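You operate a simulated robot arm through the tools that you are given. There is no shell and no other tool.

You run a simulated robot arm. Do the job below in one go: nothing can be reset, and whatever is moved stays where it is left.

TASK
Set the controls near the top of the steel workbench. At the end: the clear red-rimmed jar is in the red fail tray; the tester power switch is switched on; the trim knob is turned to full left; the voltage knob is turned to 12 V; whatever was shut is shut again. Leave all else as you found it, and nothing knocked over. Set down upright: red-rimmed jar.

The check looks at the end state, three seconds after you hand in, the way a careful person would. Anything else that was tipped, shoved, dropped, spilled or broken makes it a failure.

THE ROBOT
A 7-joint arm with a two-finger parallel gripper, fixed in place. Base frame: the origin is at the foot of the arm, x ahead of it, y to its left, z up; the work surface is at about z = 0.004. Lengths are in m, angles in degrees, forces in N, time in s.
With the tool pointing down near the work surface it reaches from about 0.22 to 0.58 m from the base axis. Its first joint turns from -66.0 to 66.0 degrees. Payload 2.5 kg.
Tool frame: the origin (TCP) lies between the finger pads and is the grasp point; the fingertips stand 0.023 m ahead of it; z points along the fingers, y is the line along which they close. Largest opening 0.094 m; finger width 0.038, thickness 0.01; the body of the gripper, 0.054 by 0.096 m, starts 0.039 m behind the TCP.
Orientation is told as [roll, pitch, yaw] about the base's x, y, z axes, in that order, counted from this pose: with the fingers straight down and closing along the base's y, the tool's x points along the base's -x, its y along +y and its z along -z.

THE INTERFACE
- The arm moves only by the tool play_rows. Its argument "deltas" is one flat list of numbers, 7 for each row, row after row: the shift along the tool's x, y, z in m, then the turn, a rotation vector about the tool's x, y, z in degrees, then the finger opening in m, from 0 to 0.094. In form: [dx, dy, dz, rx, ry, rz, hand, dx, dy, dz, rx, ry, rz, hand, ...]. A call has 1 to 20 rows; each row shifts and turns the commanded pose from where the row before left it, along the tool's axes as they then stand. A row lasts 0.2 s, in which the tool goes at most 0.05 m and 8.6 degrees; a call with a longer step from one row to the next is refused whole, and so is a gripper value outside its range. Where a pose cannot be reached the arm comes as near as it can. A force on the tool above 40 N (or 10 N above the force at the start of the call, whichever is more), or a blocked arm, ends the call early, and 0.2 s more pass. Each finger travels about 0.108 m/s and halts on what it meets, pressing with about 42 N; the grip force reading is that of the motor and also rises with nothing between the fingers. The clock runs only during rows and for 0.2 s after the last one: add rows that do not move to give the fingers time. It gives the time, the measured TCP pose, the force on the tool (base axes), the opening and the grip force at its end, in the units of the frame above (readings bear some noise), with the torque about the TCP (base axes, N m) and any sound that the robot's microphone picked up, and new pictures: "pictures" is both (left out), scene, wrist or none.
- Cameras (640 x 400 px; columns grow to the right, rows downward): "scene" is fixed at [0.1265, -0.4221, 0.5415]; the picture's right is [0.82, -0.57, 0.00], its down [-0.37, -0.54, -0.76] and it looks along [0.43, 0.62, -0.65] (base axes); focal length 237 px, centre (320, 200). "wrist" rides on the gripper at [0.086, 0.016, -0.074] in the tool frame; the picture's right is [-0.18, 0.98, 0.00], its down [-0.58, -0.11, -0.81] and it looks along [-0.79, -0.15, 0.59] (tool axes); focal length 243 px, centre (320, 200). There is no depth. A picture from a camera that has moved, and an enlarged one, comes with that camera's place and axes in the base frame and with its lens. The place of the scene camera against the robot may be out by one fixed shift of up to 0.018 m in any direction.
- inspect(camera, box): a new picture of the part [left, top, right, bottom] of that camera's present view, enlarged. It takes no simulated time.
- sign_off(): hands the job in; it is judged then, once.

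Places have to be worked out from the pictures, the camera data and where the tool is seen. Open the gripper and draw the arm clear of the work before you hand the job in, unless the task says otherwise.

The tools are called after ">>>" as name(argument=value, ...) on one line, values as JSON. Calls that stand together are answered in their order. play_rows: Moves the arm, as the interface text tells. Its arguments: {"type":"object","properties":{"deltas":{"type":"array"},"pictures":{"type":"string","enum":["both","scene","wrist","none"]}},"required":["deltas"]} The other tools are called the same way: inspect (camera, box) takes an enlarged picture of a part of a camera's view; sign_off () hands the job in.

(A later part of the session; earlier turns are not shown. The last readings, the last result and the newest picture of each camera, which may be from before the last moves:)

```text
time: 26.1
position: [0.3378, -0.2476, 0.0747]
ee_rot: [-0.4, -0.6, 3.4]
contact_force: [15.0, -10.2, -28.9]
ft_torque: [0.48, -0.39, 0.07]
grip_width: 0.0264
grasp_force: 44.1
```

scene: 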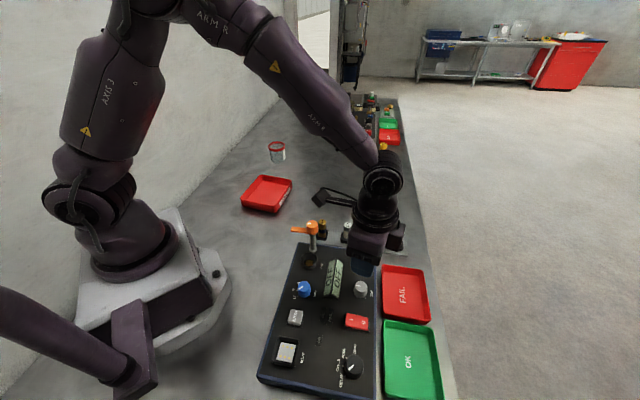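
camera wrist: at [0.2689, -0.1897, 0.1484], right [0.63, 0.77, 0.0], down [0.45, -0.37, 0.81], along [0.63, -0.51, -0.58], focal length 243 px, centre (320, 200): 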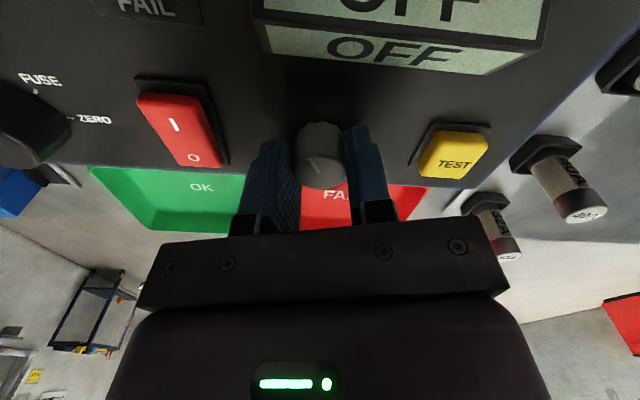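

Forces are getting sizeable (x +15, z -29), so I release to relax the grip, and look at the knob.

>>> play_rows(deltas=[0, 0, 0, 0, 0, 0, 0.045, 0, 0, 0, 0, 0, 0, 0.045, 0, 0, 0, 0, 0, 0, 0.045], pictures="wrist")

>>> inspect(camera="wrist", box=[220, 60, 420, 220])

```text
time: 26.9
position: [0.3374, -0.2459, 0.0766]
ee_rot: [-0.4, -0.5, 3.3]
contact_force: [-0.1, 0.4, 0.1]
ft_torque: [-0.01, 0.03, 0.0]
grip_width: 0.0449
grasp_force: 0.1
camera wrist: at [0.2494, -0.2343, 0.1498], right [0.13, 0.99, 0.0], down [0.58, -0.07, 0.81], along [0.81, -0.11, -0.58], focal length 243 px, centre (320, 200)
```

wrist: 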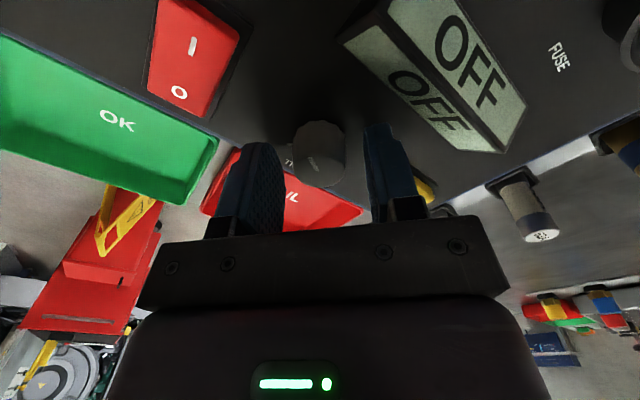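

```text
2.50 times, centred on (320, 140) of wrist
camera zoom: at [0.2494, -0.2343, 0.1498], right [0.13, 0.99, 0.0], down [0.58, -0.07, 0.81], along [0.81, -0.11, -0.58], focal length 606 px, centre (320, 350)
```

zoom: 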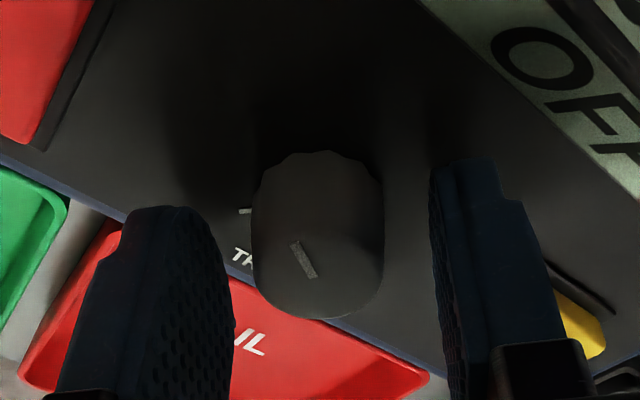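

The knob has turned about 62° and stayed; the left end mark is further on. I regrip and turn another 24°, release/regrip and another 20°.

>>> play_rows(deltas=[0, 0, 0, 0, 0, 0, 0.0, 0, 0, 0, 0, 0, 0, 0.0, 0, 0, 0, 0, 0, -4, 0.0, 0, 0, 0, 0, 0, -4, 0.0, 0, 0, 0, 0, 0, -4, 0.0, 0, 0, 0, 0, 0, -4, 0.0, 0, 0, 0, 0, 0, -4, 0.0, 0, 0, 0, 0, 0, -4, 0.0, 0, 0, 0, 0, 0, 0, 0.04, 0, 0, 0, 0, 0, 0, 0.04, 0, 0, 0, 0, 0, 0, 0.0, 0, 0, 0, 0, 0, 0, 0.0, 0, 0, 0, 0, 0, -4, 0.0, 0, 0, 0, 0, 0, -4, 0.0, 0, 0, 0, 0, 0, -4, 0.0, 0, 0, 0, 0, 0, -4, 0.0, 0, 0, 0, 0, 0, -4, 0.0], pictures="wrist")

>>> inspect(camera="wrist", box=[220, 60, 420, 220])

```text
time: 30.5
position: [0.3386, -0.2465, 0.0759]
ee_rot: [-0.8, -0.2, 47.5]
contact_force: [17.5, -14.0, -29.8]
ft_torque: [-0.02, -0.48, -0.03]
grip_width: 0.0265
grasp_force: 45.1
camera wrist: at [0.2671, -0.2982, 0.1496], right [-0.6, 0.8, -0.01], down [0.46, 0.36, 0.81], along [0.65, 0.48, -0.59], focal length 243 px, centre (320, 200)
```

wrist: 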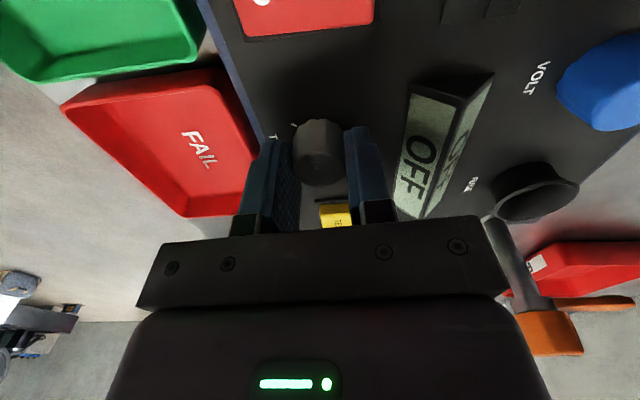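

```text
2.50 times, centred on (320, 140) of wrist
camera zoom: at [0.2671, -0.2982, 0.1496], right [-0.6, 0.8, -0.01], down [0.46, 0.36, 0.81], along [0.65, 0.48, -0.59], focal length 606 px, centre (320, 350)
```

zoom: 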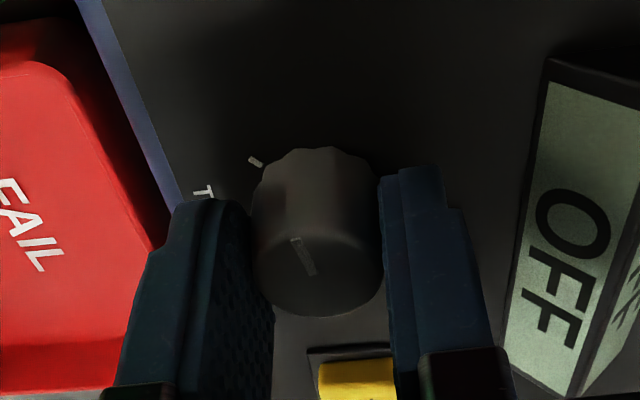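

About 106° done, the mark is ~30° ahead. I relax the grip again and turn on toward the left stop.

>>> play_rows(deltas=[0, 0, 0, 0, 0, 0, 0.04, 0, 0, 0, 0, 0, 0, 0.04, 0, 0, 0, 0, 0, 0, 0.0, 0, 0, 0, 0, 0, 0, 0.0, 0, 0, 0, 0, 0, -4, 0.0, 0, 0, 0, 0, 0, -4, 0.0, 0, 0, 0, 0, 0, -4, 0.0, 0, 0, 0, 0, 0, -4, 0.0, 0, 0, 0, 0, 0, -4, 0.0, 0, 0, 0, 0, 0, 0, 0.04, 0, 0, 0, 0, 0, 0, 0.04, 0, 0, 0, 0, 0, 0, 0.0, 0, 0, 0, 0, 0, 0, 0.0, 0, 0, 0, 0, 0, -3, 0.0, 0, 0, 0, 0, 0, -3, 0.0, 0, 0, 0, 0, 0, -3, 0.0, 0, 0, 0, 0, 0, -3, 0.0], pictures="wrist")

>>> inspect(camera="wrist", box=[220, 60, 420, 220])

```text
time: 34.1
position: [0.3386, -0.2464, 0.0765]
ee_rot: [-0.7, 0.2, 79.3]
contact_force: [8.8, -6.1, 0.7]
ft_torque: [0.66, -0.21, 0.01]
grip_width: 0.0265
grasp_force: 44.8
camera wrist: at [0.3059, -0.3274, 0.1507], right [-0.93, 0.36, -0.01], down [0.2, 0.56, 0.81], along [0.3, 0.75, -0.59], focal length 243 px, centre (320, 200)
```

wrist: 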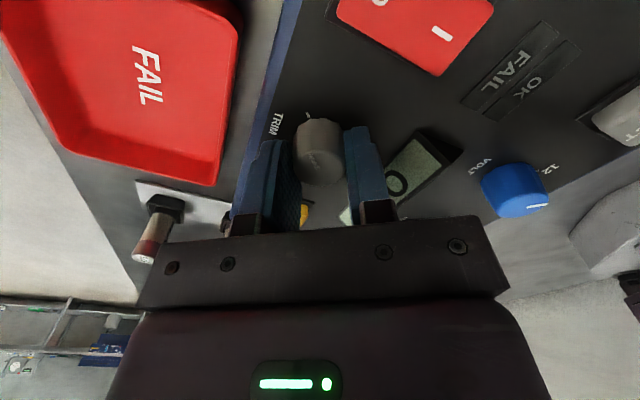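

```text
2.50 times, centred on (320, 140) of wrist
camera zoom: at [0.3059, -0.3274, 0.1507], right [-0.93, 0.36, -0.01], down [0.2, 0.56, 0.81], along [0.3, 0.75, -0.59], focal length 606 px, centre (320, 350)
```

zoom: 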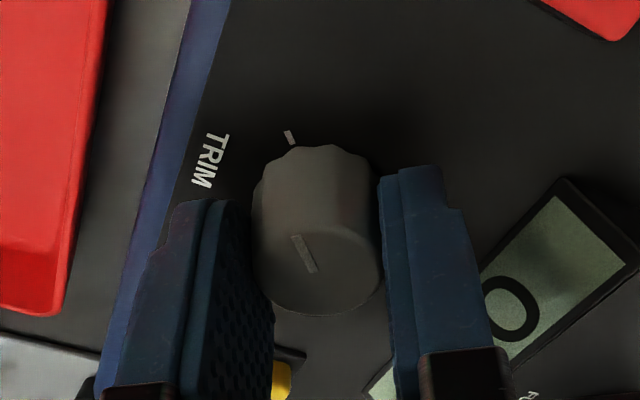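

Pointer and left end mark are now in line. I push a few degrees further to make sure it sits at its stop.

>>> play_rows(deltas=[0, 0, 0, 0, 0, -3, 0.0, 0, 0, 0, 0, 0, -3, 0.0, 0, 0, 0, 0, 0, -2, 0.0, 0, 0, 0, 0, 0, 0, 0.0], pictures="wrist")

>>> inspect(camera="wrist", box=[220, 60, 420, 220])

```text
time: 35.1
position: [0.3383, -0.2477, 0.0764]
ee_rot: [-0.7, 0.4, 87.3]
contact_force: [8.4, -6.2, 4.1]
ft_torque: [0.06, -0.25, -0.53]
grip_width: 0.0267
grasp_force: 44.9
camera wrist: at [0.3173, -0.3318, 0.151], right [-0.97, 0.23, -0.01], down [0.13, 0.58, 0.8], along [0.19, 0.78, -0.59], focal length 243 px, centre (320, 200)
```

wrist: 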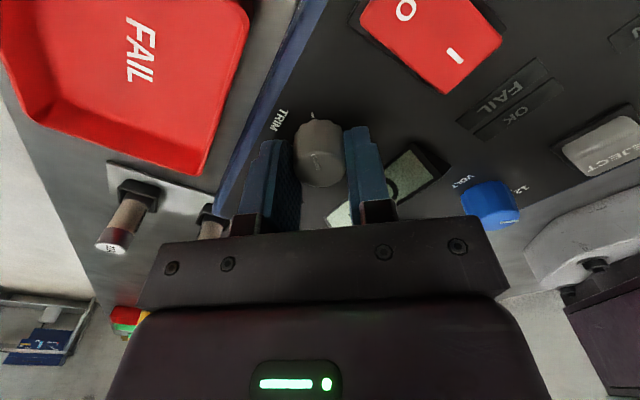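

```text
2.50 times, centred on (320, 140) of wrist
camera zoom: at [0.3173, -0.3318, 0.151], right [-0.97, 0.23, -0.01], down [0.13, 0.58, 0.8], along [0.19, 0.78, -0.59], focal length 606 px, centre (320, 350)
```

zoom: 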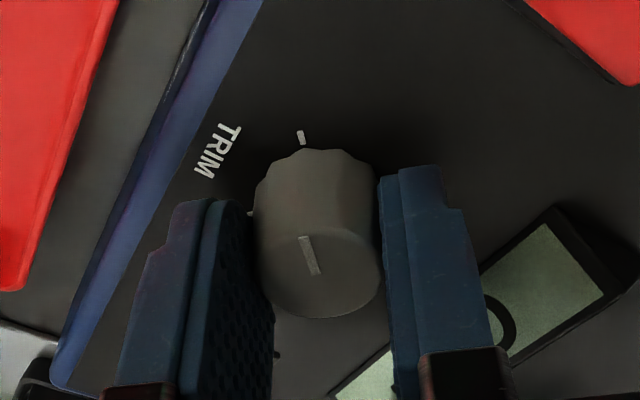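

Torque of -0.5 N·m shows it sits against the stop. I release, lift, turn back to 45° and move over the red rocker near (0.285, -0.285).

>>> play_rows(deltas=[0, 0, 0, 0, 0, 0, 0.045, 0, 0, 0, 0, 0, 0, 0.045, 0, 0, -0.035, 0, 0, 0, 0.045, 0, 0, -0.04, 0, 0, 0, 0.045, 0, 0, -0.035, 0, 0, 0, 0.045, 0, 0, 0, 0, 0, 7, 0.045, 0, 0, 0, 0, 0, 7, 0.045, 0, 0, 0, 0, 0, 7, 0.045, 0, 0, 0, 0, 0, 7, 0.045, 0, 0, 0, 0, 0, 7, 0.045, 0, 0, 0, 0, 0, 7.2, 0.045, 0.0322, 0.0053, 0, 0, 0, 0, 0.0, 0.0322, 0.0053, 0, 0, 0, 0, 0.0, 0, 0, 0, 0, 0, 0, 0.0], pictures="both")

>>> inspect(camera="wrist", box=[220, 0, 420, 160])

>>> inspect(camera="scene", box=[270, 240, 400, 340])

```text
time: 38.1
position: [0.2826, -0.2839, 0.1851]
ee_rot: [-0.7, -0.2, 45.1]
contact_force: [-0.9, -0.4, 0.0]
ft_torque: [-0.02, 0.0, 0.0]
grip_width: 0.0
grasp_force: 41.8
camera wrist: at [0.2101, -0.3337, 0.2586], right [-0.57, 0.82, -0.01], down [0.48, 0.34, 0.81], along [0.67, 0.45, -0.59], focal length 243 px, centre (320, 200)
```

scene: 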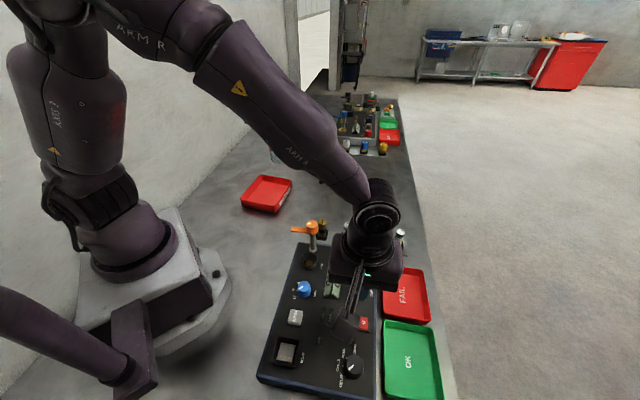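
wrist: 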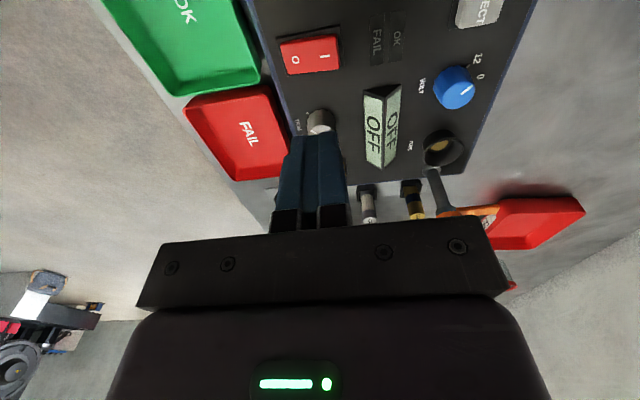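

```text
2.50 times, centred on (320, 80) of wrist
camera zoom: at [0.2101, -0.3337, 0.2586], right [-0.57, 0.82, -0.01], down [0.48, 0.34, 0.81], along [0.67, 0.45, -0.59], focal length 606 px, centre (320, 500)
```

zoom: 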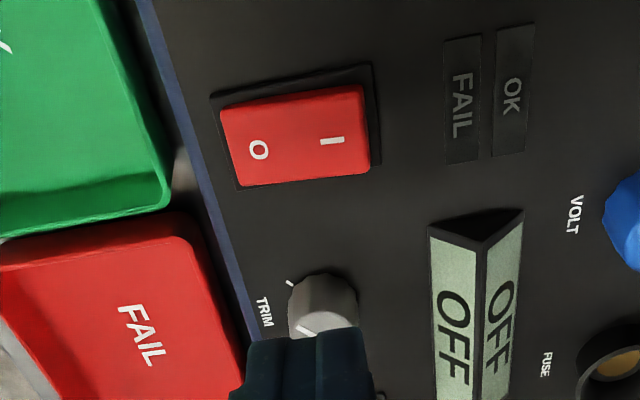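

```text
4.00 times, centred on (335, 290) of scene
camera zoom: at [0.1265, -0.4221, 0.5415], right [0.82, -0.57, 0.0], down [-0.37, -0.54, -0.76], along [0.43, 0.62, -0.65], focal length 946 px, centre (260, -160)
```

zoom: 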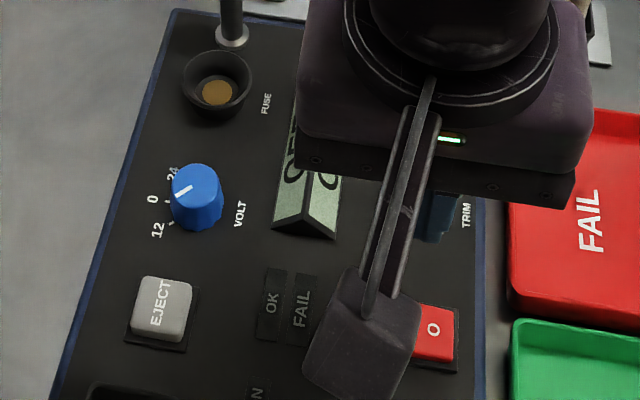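

Trim now points at its left end mark. The rocker's "I" half lies about 6 mm to the tool's +y and 2.5 mm to +x of the tool axis; I shift there with closed fingers and come down close to it.

>>> play_rows(deltas=[0.0025, 0.0063, 0, 0, 0, 0, 0.0, 0, 0, 0.04, 0, 0, 0, 0.0, 0, 0, 0.04, 0, 0, 0, 0.0, 0, 0, 0.01, 0, 0, 0, 0.0, 0, 0, 0, 0, 0, 0, 0.0], pictures="wrist")

>>> inspect(camera="wrist", box=[220, 60, 420, 220])

```text
time: 39.3
position: [0.2791, -0.2826, 0.0963]
ee_rot: [-0.6, -0.1, 45.1]
contact_force: [-0.1, -0.6, -1.1]
ft_torque: [-0.02, 0.01, -0.01]
grip_width: 0.0001
grasp_force: 42.0
camera wrist: at [0.2057, -0.3313, 0.1697], right [-0.57, 0.82, -0.01], down [0.48, 0.34, 0.81], along [0.67, 0.45, -0.59], focal length 243 px, centre (320, 200)
```

wrist: 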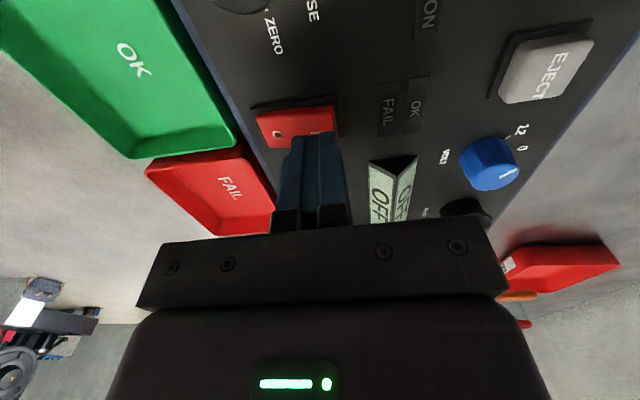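

```text
2.50 times, centred on (320, 140) of wrist
camera zoom: at [0.2057, -0.3313, 0.1697], right [-0.57, 0.82, -0.01], down [0.48, 0.34, 0.81], along [0.67, 0.45, -0.59], focal length 606 px, centre (320, 350)
```

zoom: 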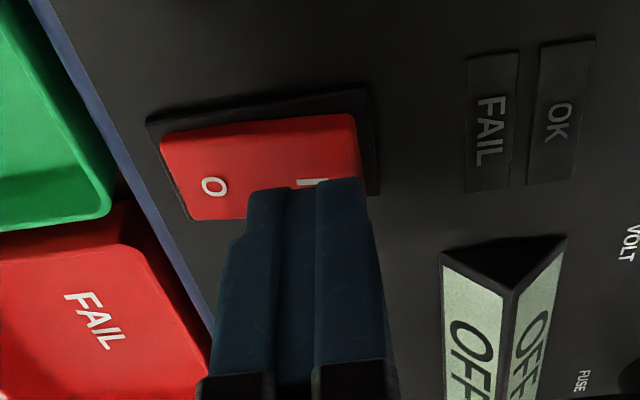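

The tips hang over the "I" half. I press down in small steps.

>>> play_rows(deltas=[0, 0, 0.005, 0, 0, 0, 0.0, 0, 0, 0.004, 0, 0, 0, 0.0, 0, 0, 0.003, 0, 0, 0, 0.0, 0, 0, 0.002, 0, 0, 0, 0.0, 0, 0, 0.002, 0, 0, 0, 0.0, 0, 0, 0.002, 0, 0, 0, 0.0, 0, 0, 0, 0, 0, 0, 0.0], pictures="both")

>>> inspect(camera="wrist", box=[220, 60, 420, 220])

```text
time: 40.9
position: [0.2795, -0.2814, 0.078]
ee_rot: [-0.6, -0.3, 45.2]
contact_force: [-5.5, 5.3, 10.5]
ft_torque: [-0.06, 0.18, -0.12]
grip_width: 0.0
grasp_force: 41.9
camera wrist: at [0.2051, -0.3307, 0.1521], right [-0.57, 0.82, -0.01], down [0.48, 0.34, 0.81], along [0.67, 0.45, -0.59], focal length 243 px, centre (320, 200)
```

scene: 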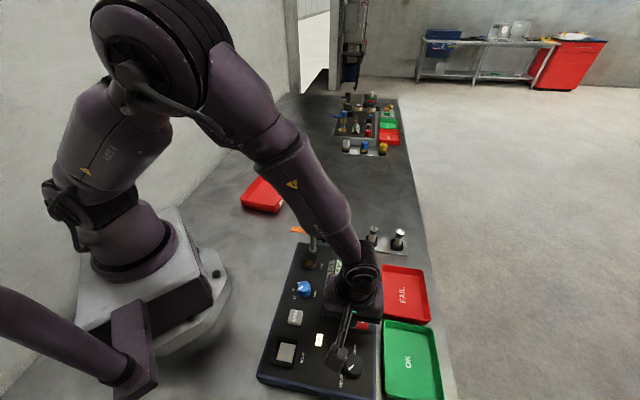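
wrist: 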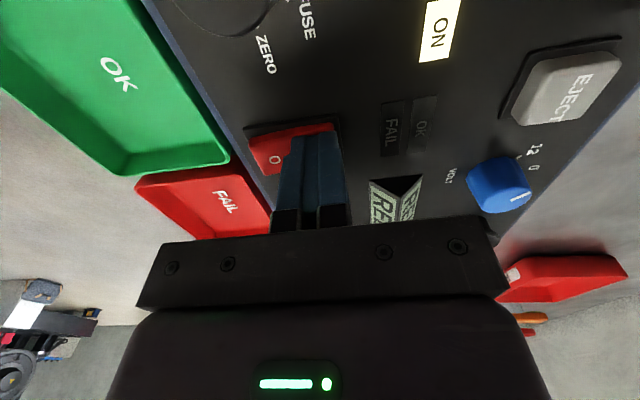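

```text
2.50 times, centred on (320, 140) of wrist
camera zoom: at [0.2051, -0.3307, 0.1521], right [-0.57, 0.82, -0.01], down [0.48, 0.34, 0.81], along [0.67, 0.45, -0.59], focal length 606 px, centre (320, 350)
```

zoom: 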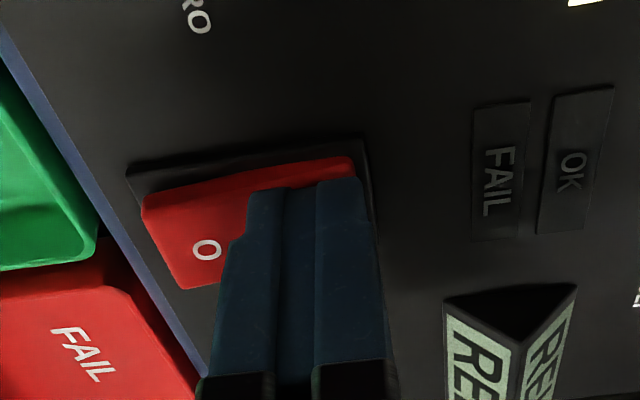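

The ON lamp is lit and the display changed: power is on. I lift off straight up and check the panel.

>>> play_rows(deltas=[0, 0, -0.02, 0, 0, 0, 0.0, 0, 0, -0.04, 0, 0, 0, 0.0, 0, 0, -0.045, 0, 0, 0, 0.0, 0, 0, -0.045, 0, 0, 0, 0.0, 0, 0, -0.045, 0, 0, 0, 0.0, 0, 0, 0, 0, 0, 0, 0.0], pictures="both")

>>> inspect(camera="wrist", box=[180, 0, 480, 200])

>>> inspect(camera="scene", box=[220, 120, 320, 220])

```text
time: 42.3
position: [0.2772, -0.2819, 0.2728]
ee_rot: [-0.7, -0.2, 45.2]
contact_force: [-0.1, -0.1, -0.4]
ft_torque: [0.0, -0.03, 0.0]
grip_width: 0.0002
grasp_force: 41.8
camera wrist: at [0.2037, -0.3309, 0.3463], right [-0.57, 0.82, -0.01], down [0.48, 0.34, 0.81], along [0.67, 0.45, -0.59], focal length 243 px, centre (320, 200)
```

scene: 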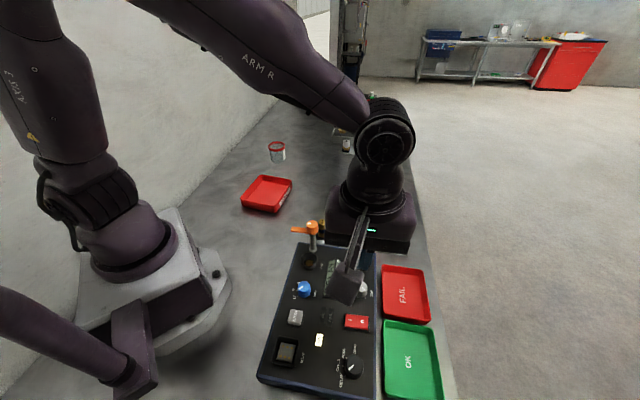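
wrist: 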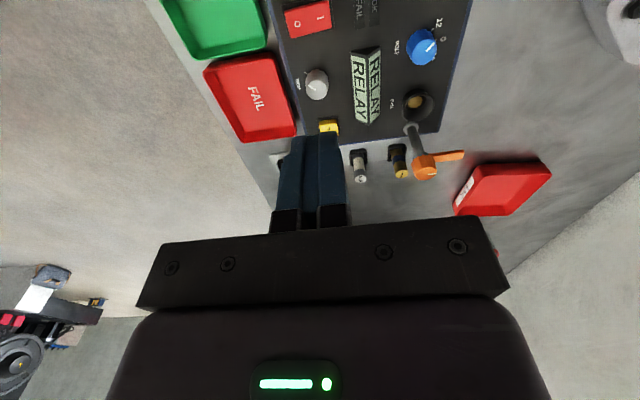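

```text
2.00 times, centred on (330, 100) of wrist
camera zoom: at [0.2037, -0.3309, 0.3463], right [-0.57, 0.82, -0.01], down [0.48, 0.34, 0.81], along [0.67, 0.45, -0.59], focal length 485 px, centre (300, 400)
```

zoom: 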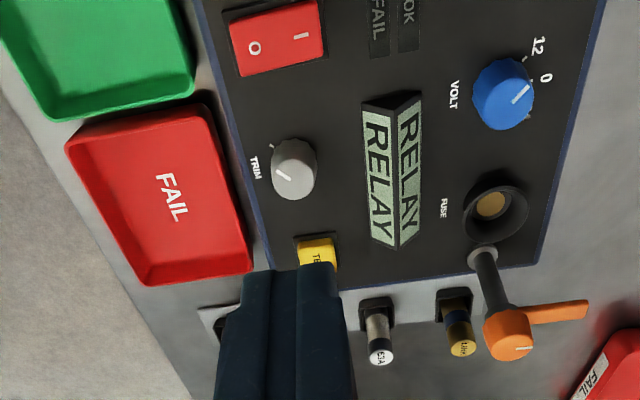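

```text
4.00 times, centred on (270, 170) of scene
camera zoom: at [0.1265, -0.4221, 0.5415], right [0.82, -0.57, 0.0], down [-0.37, -0.54, -0.76], along [0.43, 0.62, -0.65], focal length 946 px, centre (520, 320)
```

zoom: 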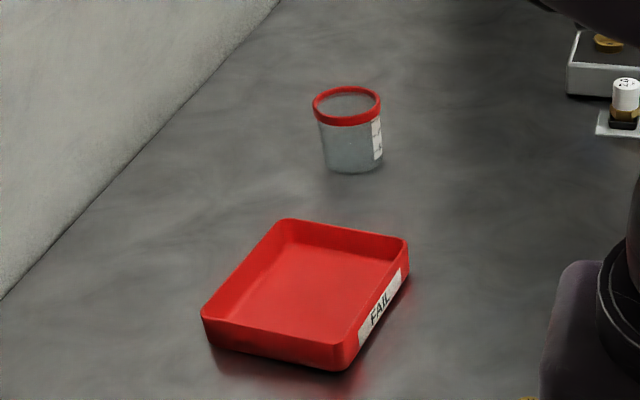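

The rocker is on and the display reads RELAY. Controls look right; I zoom on the trim knob, then swing over to the jar and the loose red tray for a close look.

>>> inspect(camera="wrist", box=[285, 50, 355, 120])

>>> play_rows(deltas=[-0.0345, 0.02745, -0.0073, 0, 0, 0, 0.094, -0.0345, 0.02745, -0.0073, 0, 0, 0, 0.094, -0.0345, 0.02745, -0.0073, 0, 0, 0, 0.094, -0.0345, 0.02745, -0.0073, 0, 0, 0, 0.094, -0.0345, 0.02745, -0.0073, 0, 0, 0, 0.094, -0.0345, 0.02745, -0.0073, 0, 0, 0, 0.094, -0.0345, 0.02745, -0.0073, 0, 0, 0, 0.094, -0.0345, 0.02745, -0.0073, 0, 0, 0, 0.094, -0.0345, 0.02745, -0.0073, 0, 0, 0, 0.094, -0.0345, 0.02745, -0.0073, 0, 0, 0, 0.094, -0.0345, 0.02745, -0.0073, 0, 0, 0, 0.094, 0, 0, 0, 0, 0, 0, 0.094], pictures="both")

```text
5.71 times, centred on (320, 85) of wrist
camera zoom: at [0.2037, -0.3309, 0.3463], right [-0.57, 0.82, -0.01], down [0.48, 0.34, 0.81], along [0.67, 0.45, -0.59], focal length 1386 px, centre (320, 857)
```

zoom: 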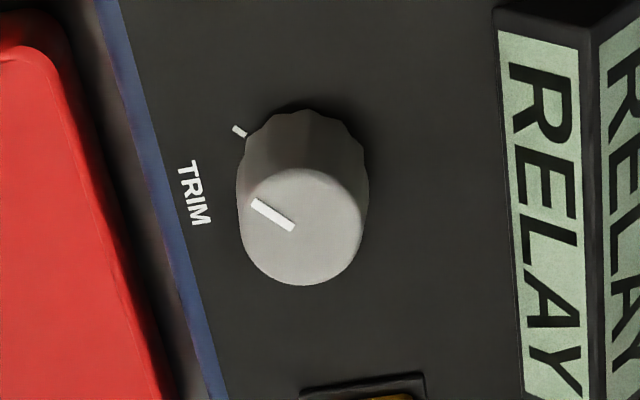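

```text
time: 44.9
position: [0.329, 0.205, 0.3523]
ee_rot: [-0.7, -0.1, 45.0]
contact_force: [0.2, 0.6, -0.1]
ft_torque: [-0.03, 0.01, 0.0]
grip_width: 0.094
grasp_force: 0.0
camera wrist: at [0.2554, 0.1545, 0.4252], right [-0.57, 0.82, -0.01], down [0.48, 0.34, 0.81], along [0.67, 0.45, -0.59], focal length 243 px, centre (320, 200)
```

scene: 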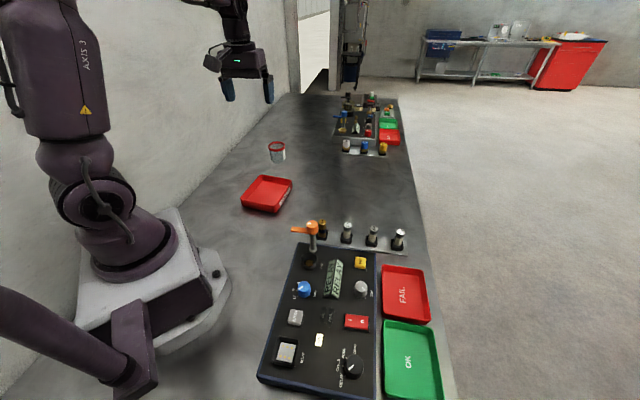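
wrist: 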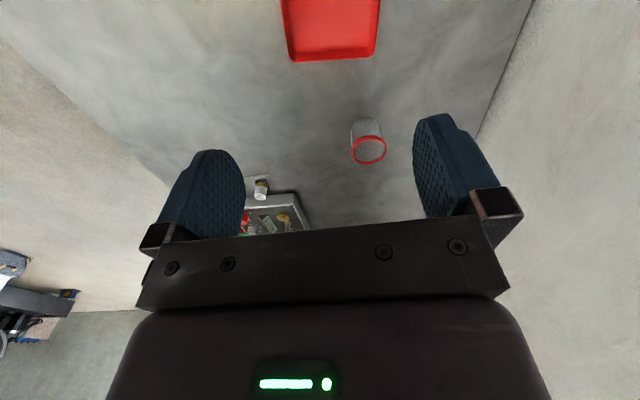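

Trim's pointer is in line with its left mark. The jar is at about (0.468, 0.410), rim at z ≈ 0.07, roughly 65 mm across. I look closely at it and the loose tray.

>>> inspect(camera="wrist", box=[330, 100, 410, 180])

>>> inspect(camera="wrist", box=[250, 0, 410, 100])

>>> inspect(camera="scene", box=[255, 130, 300, 170])

>>> inspect(camera="scene", box=[370, 255, 450, 330])

```text
5.00 times, centred on (370, 140) of wrist
camera zoom: at [0.2554, 0.1545, 0.4252], right [-0.57, 0.82, -0.01], down [0.48, 0.34, 0.81], along [0.67, 0.45, -0.59], focal length 1213 px, centre (70, 500)
```

zoom: 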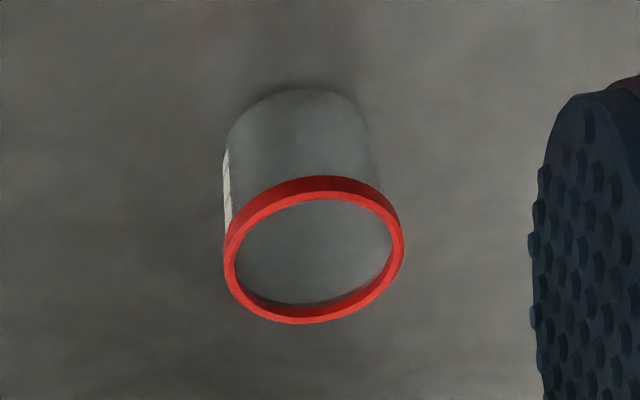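

```text
4.00 times, centred on (330, 50) of wrist
camera zoom: at [0.2554, 0.1545, 0.4252], right [-0.57, 0.82, -0.01], down [0.48, 0.34, 0.81], along [0.67, 0.45, -0.59], focal length 970 px, centre (280, 800)
```

zoom: 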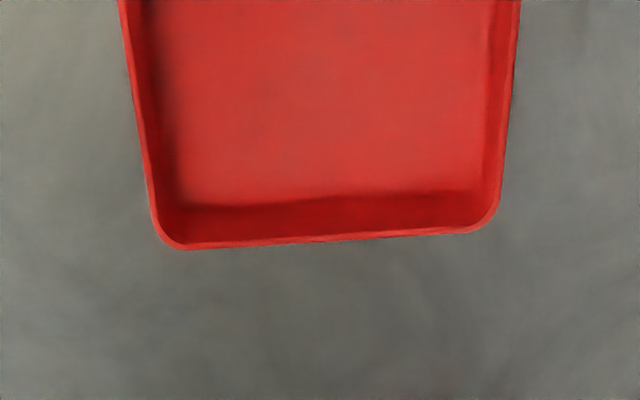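

```text
10.00 times, centred on (278, 150) of scene
camera zoom: at [0.1265, -0.4221, 0.5415], right [0.82, -0.57, 0.0], down [-0.37, -0.54, -0.76], along [0.43, 0.62, -0.65], focal length 2366 px, centre (745, 700)
```

zoom: 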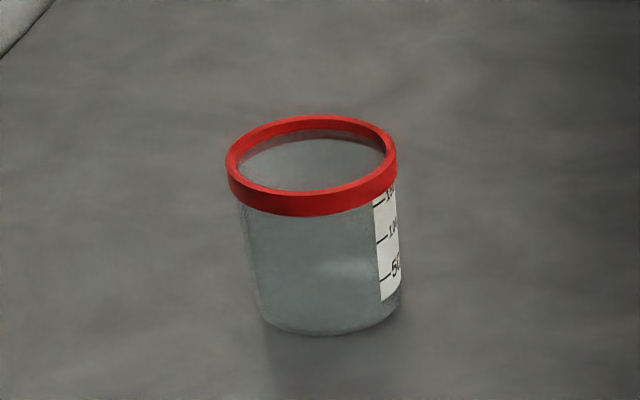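

```text
5.33 times, centred on (410, 292) of scene
camera zoom: at [0.1265, -0.4221, 0.5415], right [0.82, -0.57, 0.0], down [-0.37, -0.54, -0.76], along [0.43, 0.62, -0.65], focal length 1262 px, centre (-160, -293)
```

zoom: 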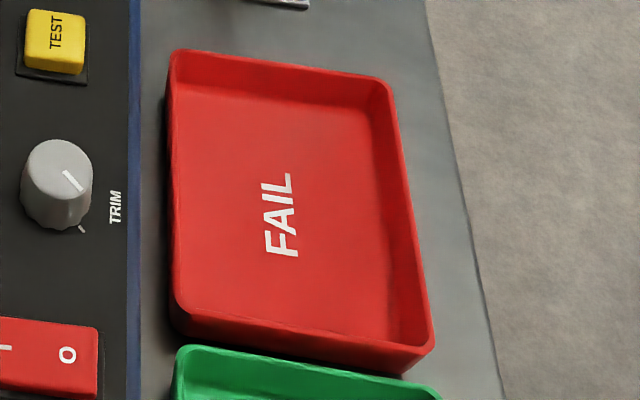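

The jar looks empty and upright with a measuring scale; the loose red tray beside it carries a FAIL label and is clearly its companion, so it goes there. The jar lies 0.62 m out, so I'll tilt the tool about 20° outward; I approach in stages.

>>> play_rows(deltas=[0, 0, 0, 0, 0, 3.8, 0.094, -0.0352, 0.0125, 0.0204, 0, 0, 0, 0.094, -0.0352, 0.0125, 0.0204, 0, 0, 0, 0.094, -0.0352, 0.0125, 0.0204, 0, 0, 0, 0.094, -0.0352, 0.0125, 0.0204, 0, 0, 0, 0.094, -0.0352, 0.0125, 0.0204, 0, 0, 0, 0.094, 0, 0, 0, 0, -6.67, 0, 0.094, 0, 0, 0, 0, -6.67, 0, 0.094, 0, 0, 0, 0, -6.67, 0, 0.094, 0, 0, 0, 0, 0, 0, 0.094], pictures="both")

>>> inspect(camera="wrist", box=[240, 0, 420, 120])

```text
time: 47.1
position: [0.422, 0.3639, 0.2487]
ee_rot: [-0.7, -20.3, 41.5]
contact_force: [0.2, -0.4, 0.1]
ft_torque: [0.0, 0.0, 0.01]
grip_width: 0.094
grasp_force: 0.1
camera wrist: at [0.3305, 0.3069, 0.2882], right [-0.52, 0.85, 0.05], down [0.26, 0.1, 0.96], along [0.81, 0.51, -0.28], focal length 243 px, centre (320, 200)
```

scene: 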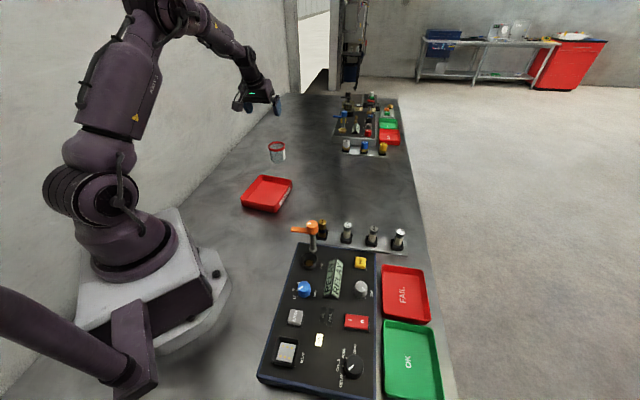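
wrist: 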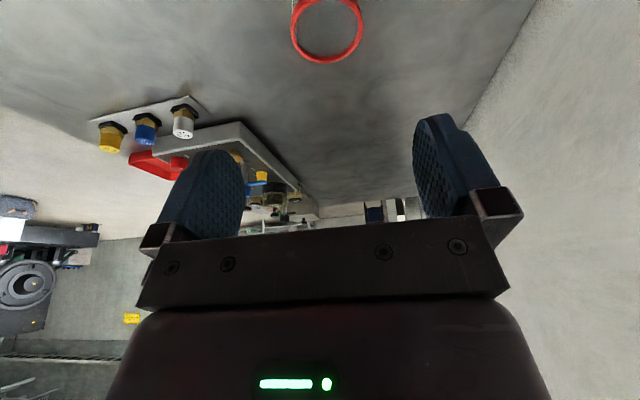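

```text
3.33 times, centred on (330, 60) of wrist
camera zoom: at [0.3305, 0.3069, 0.2882], right [-0.52, 0.85, 0.05], down [0.26, 0.1, 0.96], along [0.81, 0.51, -0.28], focal length 809 px, centre (287, 667)
```

zoom: 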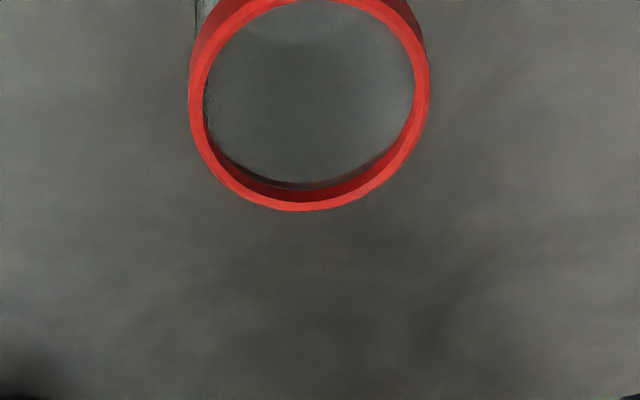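

The jar's rim centre computes to (0.4705, 0.4125, 0.07), about 67 mm wide. I move over it, still above the rim, and check that the arm really reaches there.

>>> play_rows(deltas=[-0.02345, 0.0021, 0.03535, 0, 0, 0, 0.094, -0.02345, 0.0021, 0.03535, 0, 0, 0, 0.094, 0.0122, 0, 0.0329, 0, 0, 0, 0.094, 0.0122, 0, 0.0329, 0, 0, 0, 0.094, 0, 0, 0, 0, 0, 0, 0.094], pictures="both")

>>> inspect(camera="wrist", box=[200, 0, 460, 200])

>>> inspect(camera="scene", box=[220, 80, 340, 180])

```text
time: 48.3
position: [0.4728, 0.4104, 0.1282]
ee_rot: [-0.7, -20.4, 41.5]
contact_force: [0.9, 0.7, 0.5]
ft_torque: [0.01, 0.01, -0.01]
grip_width: 0.094
grasp_force: 0.0
camera wrist: at [0.3815, 0.3539, 0.1671], right [-0.52, 0.85, 0.05], down [0.26, 0.1, 0.96], along [0.81, 0.51, -0.28], focal length 243 px, centre (320, 200)
```

scene: 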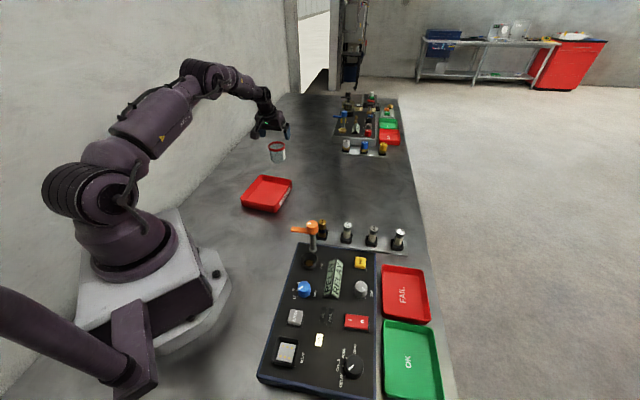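
wrist: 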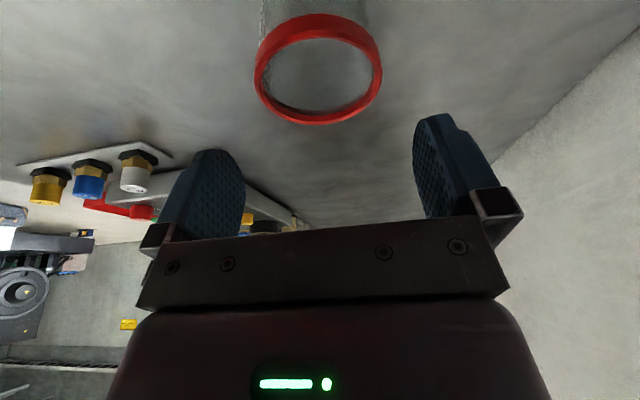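

```text
2.00 times, centred on (330, 100) of wrist
camera zoom: at [0.3815, 0.3539, 0.1671], right [-0.52, 0.85, 0.05], down [0.26, 0.1, 0.96], along [0.81, 0.51, -0.28], focal length 485 px, centre (300, 400)
```

zoom: 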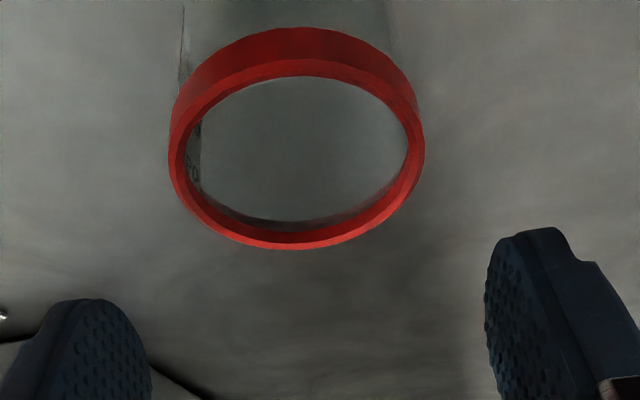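

```text
4.00 times, centred on (280, 130) of scene
camera zoom: at [0.1265, -0.4221, 0.5415], right [0.82, -0.57, 0.0], down [-0.37, -0.54, -0.76], along [0.43, 0.62, -0.65], focal length 946 px, centre (480, 480)
```

zoom: 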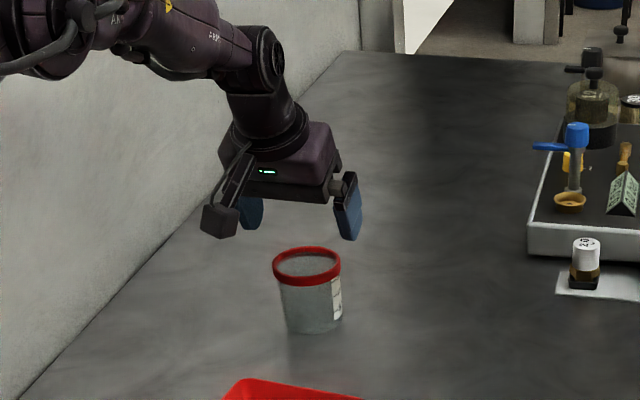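

The arm reaches, and the jar sits about 3 mm to the tool's +y and nearly under the TCP. I correct and descend to grasp height (TCP z ≈ 0.053) with the fingers fully open.

>>> play_rows(deltas=[0.0091, 0.001, 0.0237, 0, 0, 0, 0.094, 0.0091, 0.001, 0.0237, 0, 0, 0, 0.094, 0.0091, 0.001, 0.0235, 0, 0, 0, 0.094, 0, 0, 0, 0, 0, 0, 0.094], pictures="both")

>>> inspect(camera="wrist", box=[180, 60, 480, 250])

>>> inspect(camera="scene", box=[220, 80, 340, 180])

```text
time: 49.3
position: [0.4708, 0.4115, 0.0531]
ee_rot: [-0.8, -20.3, 41.6]
contact_force: [-0.2, -0.6, -0.1]
ft_torque: [-0.03, -0.01, -0.02]
grip_width: 0.094
grasp_force: 0.1
camera wrist: at [0.3791, 0.3538, 0.0919], right [-0.52, 0.85, 0.05], down [0.26, 0.1, 0.96], along [0.81, 0.51, -0.28], focal length 243 px, centre (320, 200)
```

scene: 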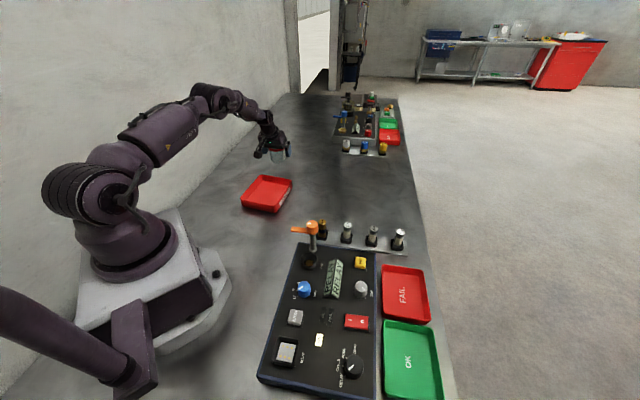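
wrist: 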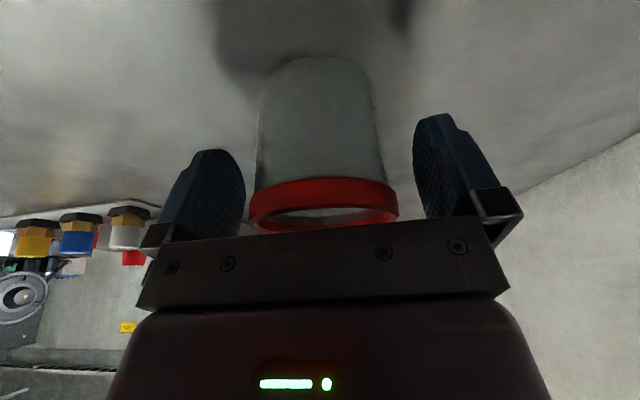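

```text
2.11 times, centred on (330, 155) of wrist
camera zoom: at [0.3791, 0.3538, 0.0919], right [-0.52, 0.85, 0.05], down [0.26, 0.1, 0.96], along [0.81, 0.51, -0.28], focal length 511 px, centre (299, 295)
```

zoom: 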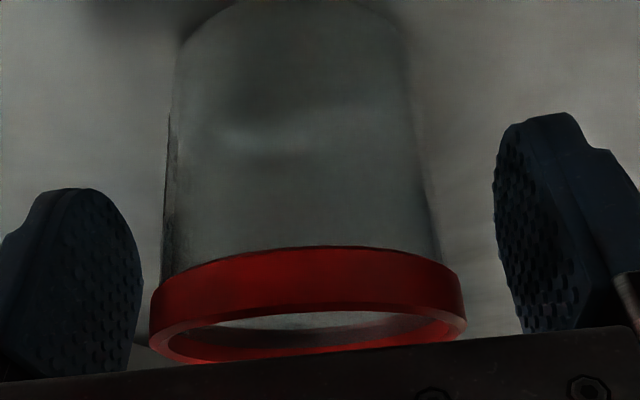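

```text
4.00 times, centred on (280, 130) of scene
camera zoom: at [0.1265, -0.4221, 0.5415], right [0.82, -0.57, 0.0], down [-0.37, -0.54, -0.76], along [0.43, 0.62, -0.65], focal length 946 px, centre (480, 480)
```

zoom: 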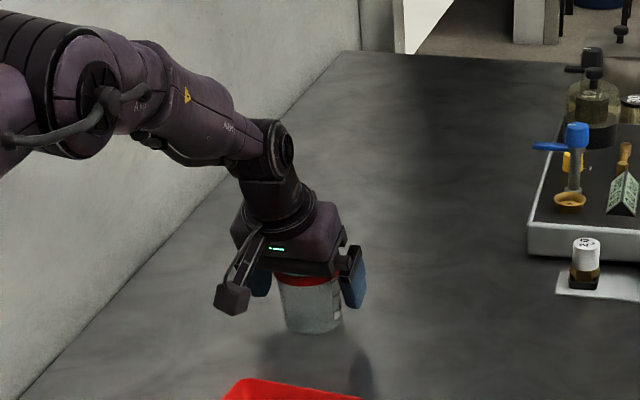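

The jar stands centred between the pads with clearance to the palm. I close the fingers on it.

>>> play_rows(deltas=[0, 0, 0, 0, 0, 0, 0.07, 0, 0, 0, 0, 0, 0, 0.05, 0, 0, 0, 0, 0, 0, 0.05, 0, 0, 0, 0, 0, 0, 0.05], pictures="both")

>>> inspect(camera="wrist", box=[180, 60, 480, 250])

```text
time: 50.3
position: [0.4703, 0.411, 0.0519]
ee_rot: [-0.7, -20.3, 41.6]
contact_force: [0.3, 0.5, -0.2]
ft_torque: [0.0, 0.0, -0.01]
grip_width: 0.0647
grasp_force: 42.1
camera wrist: at [0.379, 0.3537, 0.0921], right [-0.52, 0.85, 0.05], down [0.26, 0.1, 0.96], along [0.81, 0.51, -0.28], focal length 243 px, centre (320, 200)
```

scene: 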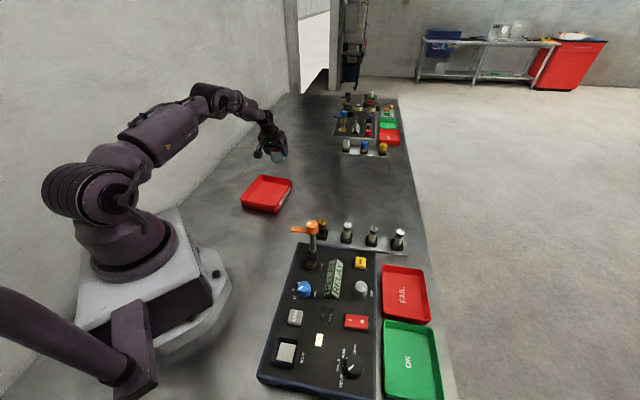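
wrist: 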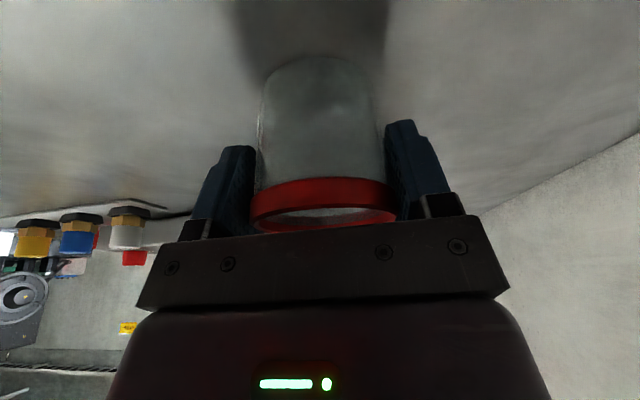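

```text
2.11 times, centred on (330, 155) of wrist
camera zoom: at [0.379, 0.3537, 0.0921], right [-0.52, 0.85, 0.05], down [0.26, 0.1, 0.96], along [0.81, 0.51, -0.28], focal length 511 px, centre (299, 295)
```

zoom: 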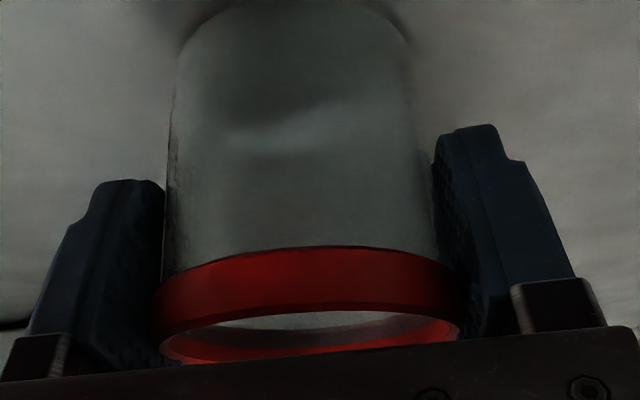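

Gripped at 64.7 mm. I lift it straight up by 3 cm, slowly, and check it hangs level.

>>> play_rows(deltas=[-0.0035, 0, -0.0094, 0, 0, 0, 0.05, -0.0035, 0, -0.0094, 0, 0, 0, 0.05, -0.0035, 0, -0.0094, 0, 0, 0, 0.05, 0, 0, 0, 0, 0, 0, 0.05], pictures="both")

>>> inspect(camera="wrist", box=[180, 60, 480, 250])

>>> inspect(camera="scene", box=[220, 80, 340, 180])

```text
time: 51.3
position: [0.4686, 0.4134, 0.082]
ee_rot: [-0.7, -20.0, 41.6]
contact_force: [-0.2, -0.5, -0.6]
ft_torque: [0.0, 0.04, -0.05]
grip_width: 0.0648
grasp_force: 41.9
camera wrist: at [0.378, 0.3549, 0.1216], right [-0.52, 0.85, 0.05], down [0.26, 0.1, 0.96], along [0.81, 0.51, -0.28], focal length 243 px, centre (320, 200)
```

scene: 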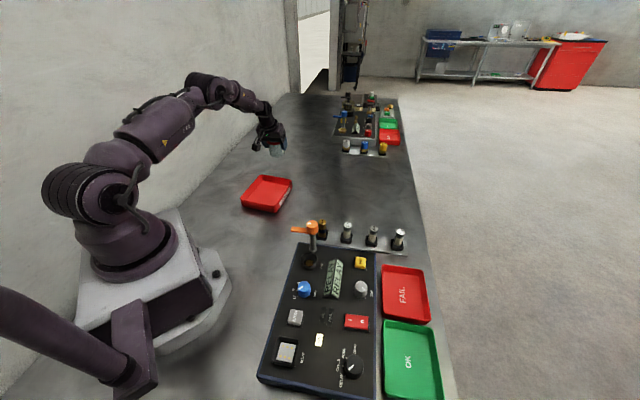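
wrist: 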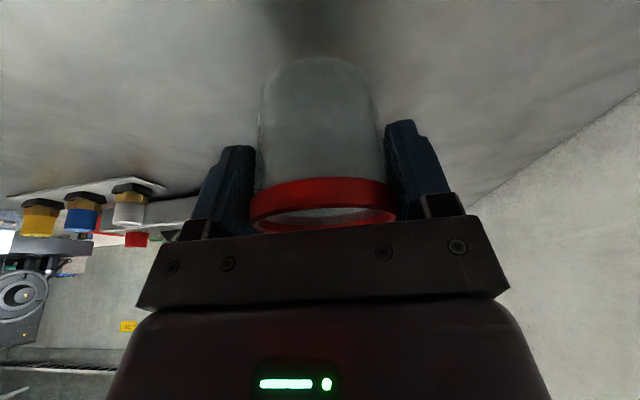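

```text
2.11 times, centred on (330, 155) of wrist
camera zoom: at [0.378, 0.3549, 0.1216], right [-0.52, 0.85, 0.05], down [0.26, 0.1, 0.96], along [0.81, 0.51, -0.28], focal length 511 px, centre (299, 295)
```

zoom: 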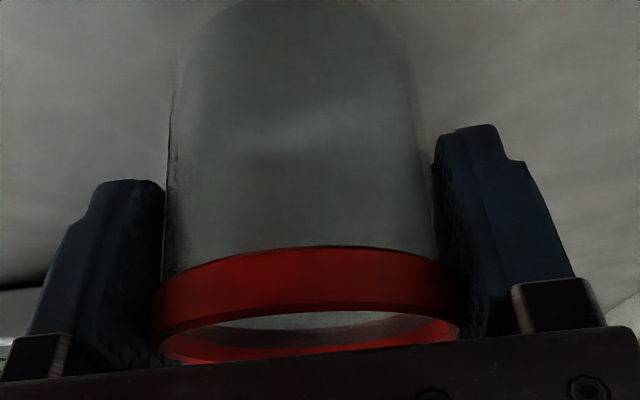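

```text
4.00 times, centred on (280, 130) of scene
camera zoom: at [0.1265, -0.4221, 0.5415], right [0.82, -0.57, 0.0], down [-0.37, -0.54, -0.76], along [0.43, 0.62, -0.65], focal length 946 px, centre (480, 480)
```

zoom: 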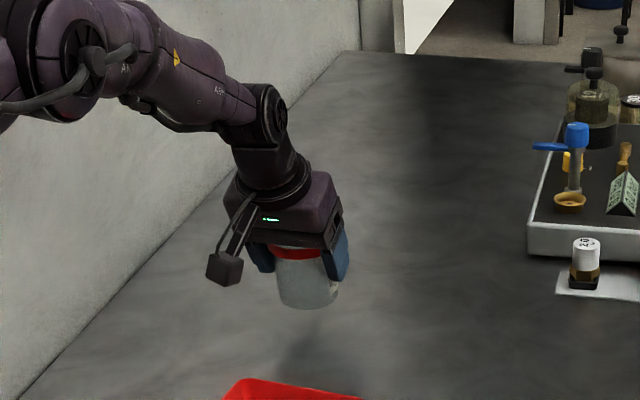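

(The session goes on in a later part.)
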